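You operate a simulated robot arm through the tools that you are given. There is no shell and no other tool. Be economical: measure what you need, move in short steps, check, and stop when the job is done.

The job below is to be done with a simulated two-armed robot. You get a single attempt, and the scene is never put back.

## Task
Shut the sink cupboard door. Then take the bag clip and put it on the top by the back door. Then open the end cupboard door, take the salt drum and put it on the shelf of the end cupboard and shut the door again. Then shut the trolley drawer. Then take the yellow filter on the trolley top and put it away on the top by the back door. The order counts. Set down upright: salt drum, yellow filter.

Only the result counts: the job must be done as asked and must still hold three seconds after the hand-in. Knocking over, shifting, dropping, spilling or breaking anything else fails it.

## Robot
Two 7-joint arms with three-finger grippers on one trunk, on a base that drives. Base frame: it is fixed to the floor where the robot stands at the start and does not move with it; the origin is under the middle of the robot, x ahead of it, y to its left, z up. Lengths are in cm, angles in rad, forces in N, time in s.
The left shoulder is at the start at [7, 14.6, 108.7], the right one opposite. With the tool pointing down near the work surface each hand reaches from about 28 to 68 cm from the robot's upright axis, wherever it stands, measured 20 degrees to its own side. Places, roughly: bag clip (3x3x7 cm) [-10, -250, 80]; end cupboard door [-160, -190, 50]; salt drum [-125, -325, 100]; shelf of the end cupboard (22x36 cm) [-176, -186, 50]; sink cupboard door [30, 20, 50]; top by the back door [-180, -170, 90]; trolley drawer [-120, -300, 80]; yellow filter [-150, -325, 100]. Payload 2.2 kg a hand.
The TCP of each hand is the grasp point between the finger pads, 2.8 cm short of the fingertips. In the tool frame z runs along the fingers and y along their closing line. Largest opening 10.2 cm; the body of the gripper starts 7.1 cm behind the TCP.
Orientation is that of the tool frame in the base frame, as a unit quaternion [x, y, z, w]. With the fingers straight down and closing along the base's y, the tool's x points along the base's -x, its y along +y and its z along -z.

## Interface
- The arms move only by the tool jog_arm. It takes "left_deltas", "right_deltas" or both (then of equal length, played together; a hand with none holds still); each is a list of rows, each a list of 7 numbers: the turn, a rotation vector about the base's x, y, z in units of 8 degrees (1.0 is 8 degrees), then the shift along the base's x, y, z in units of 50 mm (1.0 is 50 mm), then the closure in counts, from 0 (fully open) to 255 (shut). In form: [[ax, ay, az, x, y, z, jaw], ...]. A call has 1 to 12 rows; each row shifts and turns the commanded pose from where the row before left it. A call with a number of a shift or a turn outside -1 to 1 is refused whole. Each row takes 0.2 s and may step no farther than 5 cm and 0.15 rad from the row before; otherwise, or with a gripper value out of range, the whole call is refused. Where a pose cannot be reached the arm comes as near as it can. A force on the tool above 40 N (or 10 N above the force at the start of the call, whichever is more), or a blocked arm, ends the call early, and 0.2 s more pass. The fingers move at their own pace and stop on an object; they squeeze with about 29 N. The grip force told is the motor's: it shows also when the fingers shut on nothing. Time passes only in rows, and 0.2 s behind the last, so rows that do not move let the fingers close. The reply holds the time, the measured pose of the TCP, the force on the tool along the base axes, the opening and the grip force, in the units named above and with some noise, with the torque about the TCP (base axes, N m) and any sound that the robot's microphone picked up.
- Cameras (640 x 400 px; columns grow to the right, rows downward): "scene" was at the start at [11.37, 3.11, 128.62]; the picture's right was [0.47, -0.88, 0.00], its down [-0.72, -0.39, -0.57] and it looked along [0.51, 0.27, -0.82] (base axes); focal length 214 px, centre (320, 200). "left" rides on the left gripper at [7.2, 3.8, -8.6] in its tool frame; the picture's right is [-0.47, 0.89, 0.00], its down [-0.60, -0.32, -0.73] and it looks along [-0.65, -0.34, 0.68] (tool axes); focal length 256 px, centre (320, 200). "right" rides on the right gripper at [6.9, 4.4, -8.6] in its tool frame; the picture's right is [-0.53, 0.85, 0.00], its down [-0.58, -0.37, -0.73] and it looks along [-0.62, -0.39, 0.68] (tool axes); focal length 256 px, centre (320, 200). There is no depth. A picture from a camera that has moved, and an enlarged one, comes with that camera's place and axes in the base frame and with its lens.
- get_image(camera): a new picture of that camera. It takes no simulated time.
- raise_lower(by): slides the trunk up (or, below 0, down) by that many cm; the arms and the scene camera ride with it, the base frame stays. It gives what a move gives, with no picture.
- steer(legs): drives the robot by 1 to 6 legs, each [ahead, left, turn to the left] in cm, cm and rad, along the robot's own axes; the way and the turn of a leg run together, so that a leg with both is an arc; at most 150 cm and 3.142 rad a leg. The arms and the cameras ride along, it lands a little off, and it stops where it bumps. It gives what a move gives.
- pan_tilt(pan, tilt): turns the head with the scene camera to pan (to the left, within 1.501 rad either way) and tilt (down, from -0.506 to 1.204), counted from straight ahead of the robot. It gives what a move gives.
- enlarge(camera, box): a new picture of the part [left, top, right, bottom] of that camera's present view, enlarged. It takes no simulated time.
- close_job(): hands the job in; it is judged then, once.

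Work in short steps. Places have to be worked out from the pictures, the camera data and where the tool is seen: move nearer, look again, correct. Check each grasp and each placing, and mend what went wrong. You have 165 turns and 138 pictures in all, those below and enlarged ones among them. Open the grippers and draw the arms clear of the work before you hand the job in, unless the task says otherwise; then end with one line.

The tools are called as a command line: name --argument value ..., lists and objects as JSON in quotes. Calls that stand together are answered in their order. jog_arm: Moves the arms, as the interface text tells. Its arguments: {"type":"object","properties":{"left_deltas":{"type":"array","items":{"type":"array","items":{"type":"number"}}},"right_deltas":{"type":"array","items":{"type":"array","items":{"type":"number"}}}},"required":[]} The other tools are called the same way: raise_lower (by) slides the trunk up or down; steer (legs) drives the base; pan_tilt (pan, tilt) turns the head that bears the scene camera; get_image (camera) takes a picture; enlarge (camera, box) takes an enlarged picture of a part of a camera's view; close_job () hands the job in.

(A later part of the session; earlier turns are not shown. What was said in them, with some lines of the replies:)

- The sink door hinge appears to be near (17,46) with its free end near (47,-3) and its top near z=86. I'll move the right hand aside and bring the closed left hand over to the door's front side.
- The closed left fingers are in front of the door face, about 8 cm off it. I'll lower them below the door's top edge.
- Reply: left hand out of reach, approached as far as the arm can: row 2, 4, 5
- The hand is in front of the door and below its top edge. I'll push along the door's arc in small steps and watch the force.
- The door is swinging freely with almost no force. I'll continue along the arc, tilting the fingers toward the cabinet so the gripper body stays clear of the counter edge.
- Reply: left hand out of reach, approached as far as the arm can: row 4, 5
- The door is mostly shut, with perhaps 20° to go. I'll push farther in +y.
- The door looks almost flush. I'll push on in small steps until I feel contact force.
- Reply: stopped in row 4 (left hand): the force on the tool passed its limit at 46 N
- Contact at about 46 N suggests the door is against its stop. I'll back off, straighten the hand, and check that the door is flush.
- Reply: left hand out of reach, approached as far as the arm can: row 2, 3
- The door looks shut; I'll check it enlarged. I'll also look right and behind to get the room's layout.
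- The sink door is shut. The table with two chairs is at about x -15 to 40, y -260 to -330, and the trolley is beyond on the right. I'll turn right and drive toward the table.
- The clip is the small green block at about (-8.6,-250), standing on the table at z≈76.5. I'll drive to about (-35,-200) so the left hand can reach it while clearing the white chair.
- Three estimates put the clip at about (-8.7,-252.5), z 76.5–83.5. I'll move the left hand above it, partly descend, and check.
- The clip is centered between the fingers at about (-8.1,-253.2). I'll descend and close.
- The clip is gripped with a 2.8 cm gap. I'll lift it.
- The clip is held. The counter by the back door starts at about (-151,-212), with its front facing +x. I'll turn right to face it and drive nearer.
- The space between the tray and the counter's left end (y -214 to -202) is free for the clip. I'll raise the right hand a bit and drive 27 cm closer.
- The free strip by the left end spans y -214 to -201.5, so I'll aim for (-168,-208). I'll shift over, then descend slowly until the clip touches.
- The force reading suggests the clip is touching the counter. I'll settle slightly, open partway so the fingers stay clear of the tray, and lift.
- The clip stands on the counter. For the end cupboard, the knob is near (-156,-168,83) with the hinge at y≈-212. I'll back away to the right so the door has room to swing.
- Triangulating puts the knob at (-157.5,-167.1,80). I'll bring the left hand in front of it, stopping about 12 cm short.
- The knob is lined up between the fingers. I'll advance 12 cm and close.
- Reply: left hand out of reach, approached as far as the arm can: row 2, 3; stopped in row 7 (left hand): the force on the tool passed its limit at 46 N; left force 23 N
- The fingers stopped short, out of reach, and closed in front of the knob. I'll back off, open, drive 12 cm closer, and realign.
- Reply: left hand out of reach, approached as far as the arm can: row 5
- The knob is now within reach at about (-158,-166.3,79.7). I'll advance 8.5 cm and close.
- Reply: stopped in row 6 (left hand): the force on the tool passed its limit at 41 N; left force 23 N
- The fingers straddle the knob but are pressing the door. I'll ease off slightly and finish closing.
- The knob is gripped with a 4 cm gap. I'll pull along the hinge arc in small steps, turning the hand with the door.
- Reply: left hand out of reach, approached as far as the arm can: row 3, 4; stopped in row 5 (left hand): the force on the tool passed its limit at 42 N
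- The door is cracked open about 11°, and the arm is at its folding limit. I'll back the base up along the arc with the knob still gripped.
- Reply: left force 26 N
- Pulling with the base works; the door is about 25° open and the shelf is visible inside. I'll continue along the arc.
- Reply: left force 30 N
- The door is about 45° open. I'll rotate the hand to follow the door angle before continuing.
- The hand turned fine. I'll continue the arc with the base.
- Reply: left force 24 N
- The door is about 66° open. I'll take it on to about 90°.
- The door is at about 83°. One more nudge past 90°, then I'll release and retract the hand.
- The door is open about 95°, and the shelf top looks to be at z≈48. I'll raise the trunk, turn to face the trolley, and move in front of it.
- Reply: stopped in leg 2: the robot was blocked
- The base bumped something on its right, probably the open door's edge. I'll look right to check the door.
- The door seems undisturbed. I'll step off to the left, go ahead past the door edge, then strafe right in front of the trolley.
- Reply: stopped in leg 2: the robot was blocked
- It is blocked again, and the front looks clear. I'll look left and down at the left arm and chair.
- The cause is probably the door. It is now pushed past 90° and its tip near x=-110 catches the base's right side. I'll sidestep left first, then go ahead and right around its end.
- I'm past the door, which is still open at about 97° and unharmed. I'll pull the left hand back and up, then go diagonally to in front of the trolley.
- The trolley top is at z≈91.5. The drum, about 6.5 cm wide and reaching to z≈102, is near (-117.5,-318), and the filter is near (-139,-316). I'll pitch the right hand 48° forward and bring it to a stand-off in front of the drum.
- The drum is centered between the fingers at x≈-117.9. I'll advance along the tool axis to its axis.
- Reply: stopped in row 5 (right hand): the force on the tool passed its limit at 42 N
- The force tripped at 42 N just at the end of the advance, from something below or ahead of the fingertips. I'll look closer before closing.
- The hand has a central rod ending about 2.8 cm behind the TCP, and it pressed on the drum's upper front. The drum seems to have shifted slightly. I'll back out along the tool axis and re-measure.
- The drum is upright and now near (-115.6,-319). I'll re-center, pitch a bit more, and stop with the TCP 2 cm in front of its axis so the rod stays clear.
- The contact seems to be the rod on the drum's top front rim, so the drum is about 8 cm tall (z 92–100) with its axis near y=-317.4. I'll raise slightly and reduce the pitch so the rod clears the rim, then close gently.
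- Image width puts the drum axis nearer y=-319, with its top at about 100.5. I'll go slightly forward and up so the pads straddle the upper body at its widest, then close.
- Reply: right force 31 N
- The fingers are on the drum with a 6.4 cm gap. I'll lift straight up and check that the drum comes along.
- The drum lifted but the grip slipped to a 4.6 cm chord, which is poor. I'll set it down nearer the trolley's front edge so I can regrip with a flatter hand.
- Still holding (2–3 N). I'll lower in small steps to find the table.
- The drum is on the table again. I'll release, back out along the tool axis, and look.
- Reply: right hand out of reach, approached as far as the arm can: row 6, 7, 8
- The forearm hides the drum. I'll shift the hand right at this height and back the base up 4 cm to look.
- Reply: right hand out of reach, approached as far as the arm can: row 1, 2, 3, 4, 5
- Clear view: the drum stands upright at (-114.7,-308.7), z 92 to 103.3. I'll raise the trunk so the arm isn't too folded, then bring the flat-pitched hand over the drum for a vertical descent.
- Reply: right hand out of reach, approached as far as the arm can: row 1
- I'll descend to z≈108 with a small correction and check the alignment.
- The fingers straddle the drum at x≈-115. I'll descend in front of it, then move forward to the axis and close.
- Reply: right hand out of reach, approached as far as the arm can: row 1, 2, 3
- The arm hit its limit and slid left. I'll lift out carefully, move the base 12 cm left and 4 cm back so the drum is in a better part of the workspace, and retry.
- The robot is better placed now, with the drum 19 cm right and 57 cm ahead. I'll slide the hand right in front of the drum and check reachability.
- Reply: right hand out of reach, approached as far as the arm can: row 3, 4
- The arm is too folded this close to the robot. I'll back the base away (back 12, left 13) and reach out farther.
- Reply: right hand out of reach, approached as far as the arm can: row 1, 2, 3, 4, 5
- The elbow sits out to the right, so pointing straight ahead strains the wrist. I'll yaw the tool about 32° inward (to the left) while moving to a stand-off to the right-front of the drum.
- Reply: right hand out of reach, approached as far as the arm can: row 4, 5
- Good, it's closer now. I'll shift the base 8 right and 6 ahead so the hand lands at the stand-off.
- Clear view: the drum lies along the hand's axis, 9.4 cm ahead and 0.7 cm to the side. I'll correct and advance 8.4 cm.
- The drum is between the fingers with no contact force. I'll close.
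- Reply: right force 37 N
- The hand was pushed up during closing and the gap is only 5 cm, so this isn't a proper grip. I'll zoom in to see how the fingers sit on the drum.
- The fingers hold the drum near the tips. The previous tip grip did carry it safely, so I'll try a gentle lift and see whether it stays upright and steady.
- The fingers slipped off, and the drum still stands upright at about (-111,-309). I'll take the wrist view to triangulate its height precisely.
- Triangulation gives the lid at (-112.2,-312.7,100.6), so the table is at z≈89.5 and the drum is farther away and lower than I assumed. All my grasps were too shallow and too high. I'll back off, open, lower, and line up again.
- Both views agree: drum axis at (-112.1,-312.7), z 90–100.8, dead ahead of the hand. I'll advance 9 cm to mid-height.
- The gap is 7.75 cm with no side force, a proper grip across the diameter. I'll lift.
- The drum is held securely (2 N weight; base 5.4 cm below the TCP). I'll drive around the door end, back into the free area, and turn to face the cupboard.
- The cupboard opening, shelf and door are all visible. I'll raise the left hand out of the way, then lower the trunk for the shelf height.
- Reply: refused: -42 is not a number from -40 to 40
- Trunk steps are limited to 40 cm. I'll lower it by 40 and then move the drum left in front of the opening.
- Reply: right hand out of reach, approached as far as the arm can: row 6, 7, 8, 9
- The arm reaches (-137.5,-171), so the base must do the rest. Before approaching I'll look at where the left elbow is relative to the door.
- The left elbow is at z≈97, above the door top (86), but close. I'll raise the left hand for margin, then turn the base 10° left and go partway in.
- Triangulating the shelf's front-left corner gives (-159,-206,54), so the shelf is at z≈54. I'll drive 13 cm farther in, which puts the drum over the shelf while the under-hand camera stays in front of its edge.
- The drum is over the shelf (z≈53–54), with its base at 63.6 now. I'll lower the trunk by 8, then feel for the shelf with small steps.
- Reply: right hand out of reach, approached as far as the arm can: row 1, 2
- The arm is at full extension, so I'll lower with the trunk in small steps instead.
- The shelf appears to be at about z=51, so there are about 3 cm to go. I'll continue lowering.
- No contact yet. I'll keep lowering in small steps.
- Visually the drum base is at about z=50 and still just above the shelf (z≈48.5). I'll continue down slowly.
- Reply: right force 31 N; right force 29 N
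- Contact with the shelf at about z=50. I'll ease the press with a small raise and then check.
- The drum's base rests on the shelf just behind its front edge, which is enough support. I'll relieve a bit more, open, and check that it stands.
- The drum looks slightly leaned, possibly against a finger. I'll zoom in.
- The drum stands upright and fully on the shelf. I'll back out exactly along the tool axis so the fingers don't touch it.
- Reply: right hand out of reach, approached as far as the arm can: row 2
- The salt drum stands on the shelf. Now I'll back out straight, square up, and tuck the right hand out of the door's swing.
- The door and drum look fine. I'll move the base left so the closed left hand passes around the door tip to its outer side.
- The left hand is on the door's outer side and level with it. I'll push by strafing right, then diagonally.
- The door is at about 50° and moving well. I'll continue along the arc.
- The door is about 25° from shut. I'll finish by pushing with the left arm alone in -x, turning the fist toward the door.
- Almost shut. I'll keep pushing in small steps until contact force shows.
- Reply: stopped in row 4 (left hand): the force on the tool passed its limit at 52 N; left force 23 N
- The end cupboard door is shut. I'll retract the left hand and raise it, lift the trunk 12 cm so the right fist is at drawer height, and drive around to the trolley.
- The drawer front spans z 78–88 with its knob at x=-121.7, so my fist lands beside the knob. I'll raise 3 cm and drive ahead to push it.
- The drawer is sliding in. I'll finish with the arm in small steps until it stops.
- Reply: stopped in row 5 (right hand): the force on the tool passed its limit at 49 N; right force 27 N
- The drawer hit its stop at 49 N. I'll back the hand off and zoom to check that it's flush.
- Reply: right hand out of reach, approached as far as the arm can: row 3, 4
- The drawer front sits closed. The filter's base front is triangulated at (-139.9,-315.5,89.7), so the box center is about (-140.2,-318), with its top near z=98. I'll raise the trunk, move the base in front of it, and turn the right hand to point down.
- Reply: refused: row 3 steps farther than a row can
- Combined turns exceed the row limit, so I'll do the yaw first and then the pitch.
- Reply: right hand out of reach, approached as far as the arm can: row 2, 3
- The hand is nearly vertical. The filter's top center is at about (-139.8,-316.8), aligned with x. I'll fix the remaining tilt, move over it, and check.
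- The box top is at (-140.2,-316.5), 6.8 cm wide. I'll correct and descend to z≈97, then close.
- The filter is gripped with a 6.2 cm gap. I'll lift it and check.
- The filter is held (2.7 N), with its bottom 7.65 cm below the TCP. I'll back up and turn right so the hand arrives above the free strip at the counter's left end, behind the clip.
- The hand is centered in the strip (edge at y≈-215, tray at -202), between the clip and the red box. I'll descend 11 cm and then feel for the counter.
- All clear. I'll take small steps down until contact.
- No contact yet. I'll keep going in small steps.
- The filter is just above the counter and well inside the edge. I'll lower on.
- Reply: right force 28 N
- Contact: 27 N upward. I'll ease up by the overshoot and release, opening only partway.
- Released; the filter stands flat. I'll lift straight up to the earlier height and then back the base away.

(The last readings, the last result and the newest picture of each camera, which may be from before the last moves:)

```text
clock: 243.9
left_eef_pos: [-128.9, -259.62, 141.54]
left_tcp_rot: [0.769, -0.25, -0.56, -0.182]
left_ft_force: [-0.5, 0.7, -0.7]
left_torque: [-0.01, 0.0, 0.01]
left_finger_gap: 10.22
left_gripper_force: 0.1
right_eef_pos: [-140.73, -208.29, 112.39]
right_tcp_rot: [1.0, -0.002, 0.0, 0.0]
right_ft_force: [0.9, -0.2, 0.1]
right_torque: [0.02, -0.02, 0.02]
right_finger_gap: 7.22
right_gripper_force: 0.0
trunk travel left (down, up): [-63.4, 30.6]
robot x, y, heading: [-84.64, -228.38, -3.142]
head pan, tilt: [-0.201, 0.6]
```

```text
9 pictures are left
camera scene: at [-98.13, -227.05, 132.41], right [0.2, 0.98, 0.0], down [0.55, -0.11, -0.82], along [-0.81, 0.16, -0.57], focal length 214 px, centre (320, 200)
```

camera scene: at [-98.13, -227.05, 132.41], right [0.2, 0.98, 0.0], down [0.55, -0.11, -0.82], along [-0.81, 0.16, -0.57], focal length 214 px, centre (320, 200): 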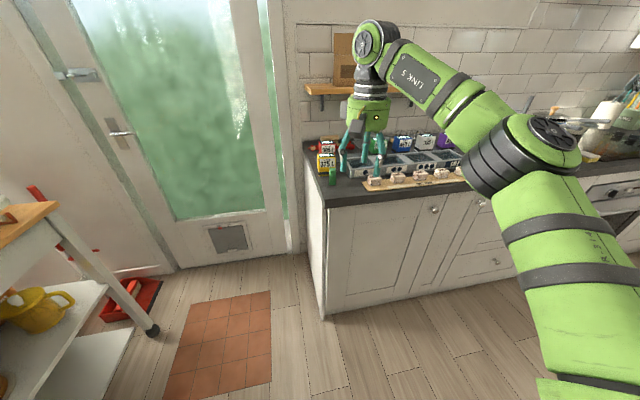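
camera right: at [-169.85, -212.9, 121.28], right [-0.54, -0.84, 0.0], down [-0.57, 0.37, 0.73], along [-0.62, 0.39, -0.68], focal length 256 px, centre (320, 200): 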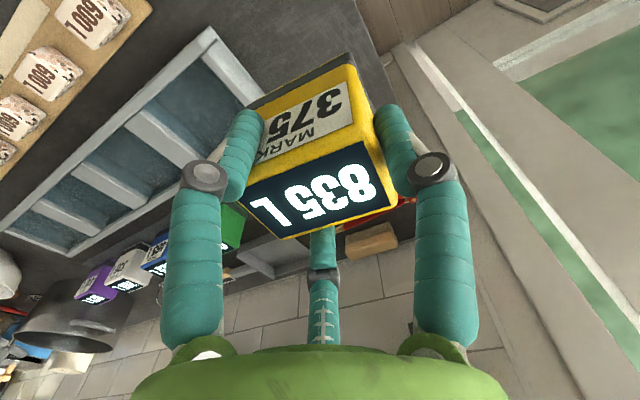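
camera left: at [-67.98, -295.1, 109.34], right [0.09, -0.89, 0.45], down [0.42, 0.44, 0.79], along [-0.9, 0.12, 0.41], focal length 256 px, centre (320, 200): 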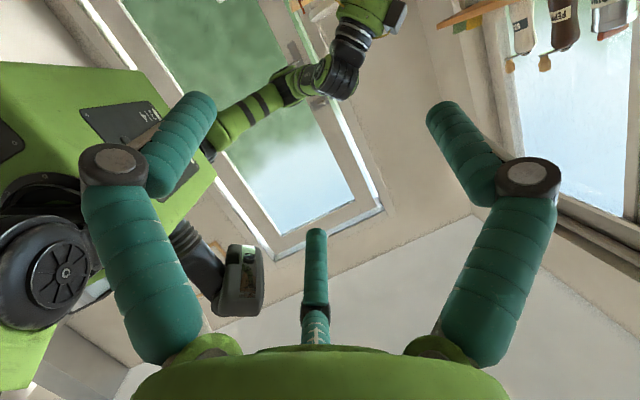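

The filter and clip stand on the top, and the cupboard door is shut. I'll do a last check of the trolley drawer and the counter end.

enlarge --camera "scene" --box '[290, 120, 450, 330]'

pan_tilt --pan 1.4 --tilt 0.5

get_image --camera "scene"

```text
1.90 times, centred on (370, 225) of scene
camera zoom: at [-98.13, -227.05, 132.41], right [0.2, 0.98, 0.0], down [0.55, -0.11, -0.82], along [-0.81, 0.16, -0.57], focal length 408 px, centre (225, 152)
```

zoom: 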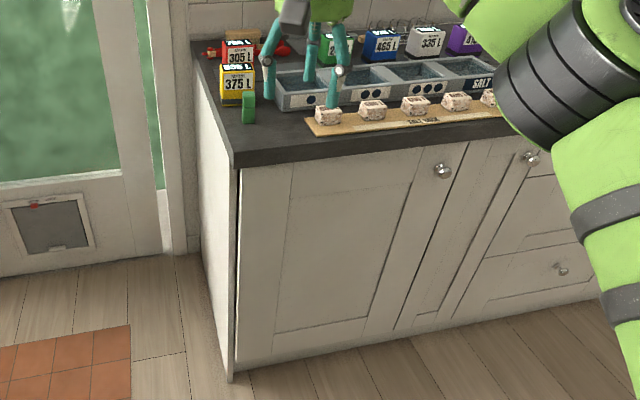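

```text
clock: 245.5
left_eef_pos: [-128.94, -259.61, 141.69]
left_tcp_rot: [0.769, -0.25, -0.56, -0.182]
left_ft_force: [-0.3, -1.1, 0.7]
left_torque: [0.02, -0.01, 0.02]
left_finger_gap: 10.19
left_gripper_force: 0.1
right_eef_pos: [-140.76, -208.28, 112.47]
right_tcp_rot: [1.0, -0.002, 0.0, 0.0]
right_ft_force: [0.2, -0.4, 0.3]
right_torque: [0.02, -0.01, 0.02]
right_finger_gap: 7.21
right_gripper_force: 0.1
trunk travel left (down, up): [-63.4, 30.6]
robot x, y, heading: [-84.49, -228.29, -3.141]
head pan, tilt: [1.4, 0.499]
```

```text
7 pictures are left
camera scene: at [-90.92, -237.77, 133.34], right [-0.99, 0.17, 0.0], down [0.08, 0.47, -0.88], along [-0.15, -0.87, -0.48], focal length 214 px, centre (320, 200)
```

scene: 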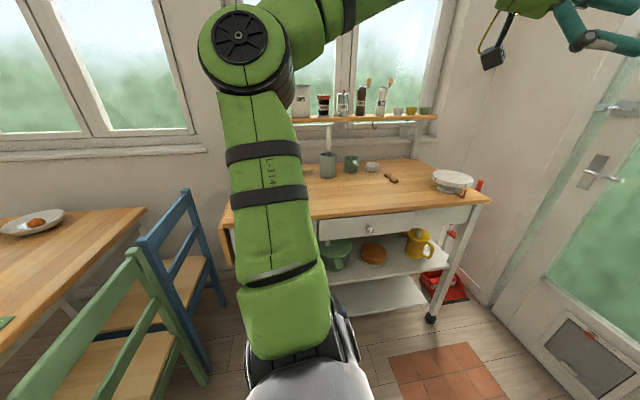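

The drawer is shut, and the rest of the trolley is undisturbed. I'll open the right gripper fully, which is clear of everything.

jog_arm --right_deltas '[[0, 0, 0, 0, 0, 0, 0], [0, 0, 0, 0, 0, 0, 0]]' --left_deltas '[[0, 0, 0, 0, 0, 0, 0], [0, 0, 0, 0, 0, 0, 0]]'

close_job

```text
clock: 246.1
left_eef_pos: [-128.72, -259.6, 141.79]
left_tcp_rot: [0.768, -0.25, -0.561, -0.182]
left_ft_force: [0.8, -0.4, 0.9]
left_torque: [-0.01, -0.01, -0.01]
left_finger_gap: 10.22
left_gripper_force: 0.1
right_eef_pos: [-140.73, -208.16, 112.6]
right_tcp_rot: [1.0, -0.002, -0.001, -0.001]
right_ft_force: [-0.3, 0.5, -0.4]
right_torque: [0.04, 0.0, 0.02]
right_finger_gap: 10.18
right_gripper_force: 0.0
trunk travel left (down, up): [-63.4, 30.6]
robot x, y, heading: [-84.39, -228.63, -3.145]
head pan, tilt: [1.4, 0.499]
```

```text
The job is handed in.
```

All the steps are done in the order asked and the job is handed in: sink door shut, bag clip on the top by the back door, salt drum upright on the end cupboard shelf with its door shut, trolley drawer shut, and yellow filter upright on the top by the back door.
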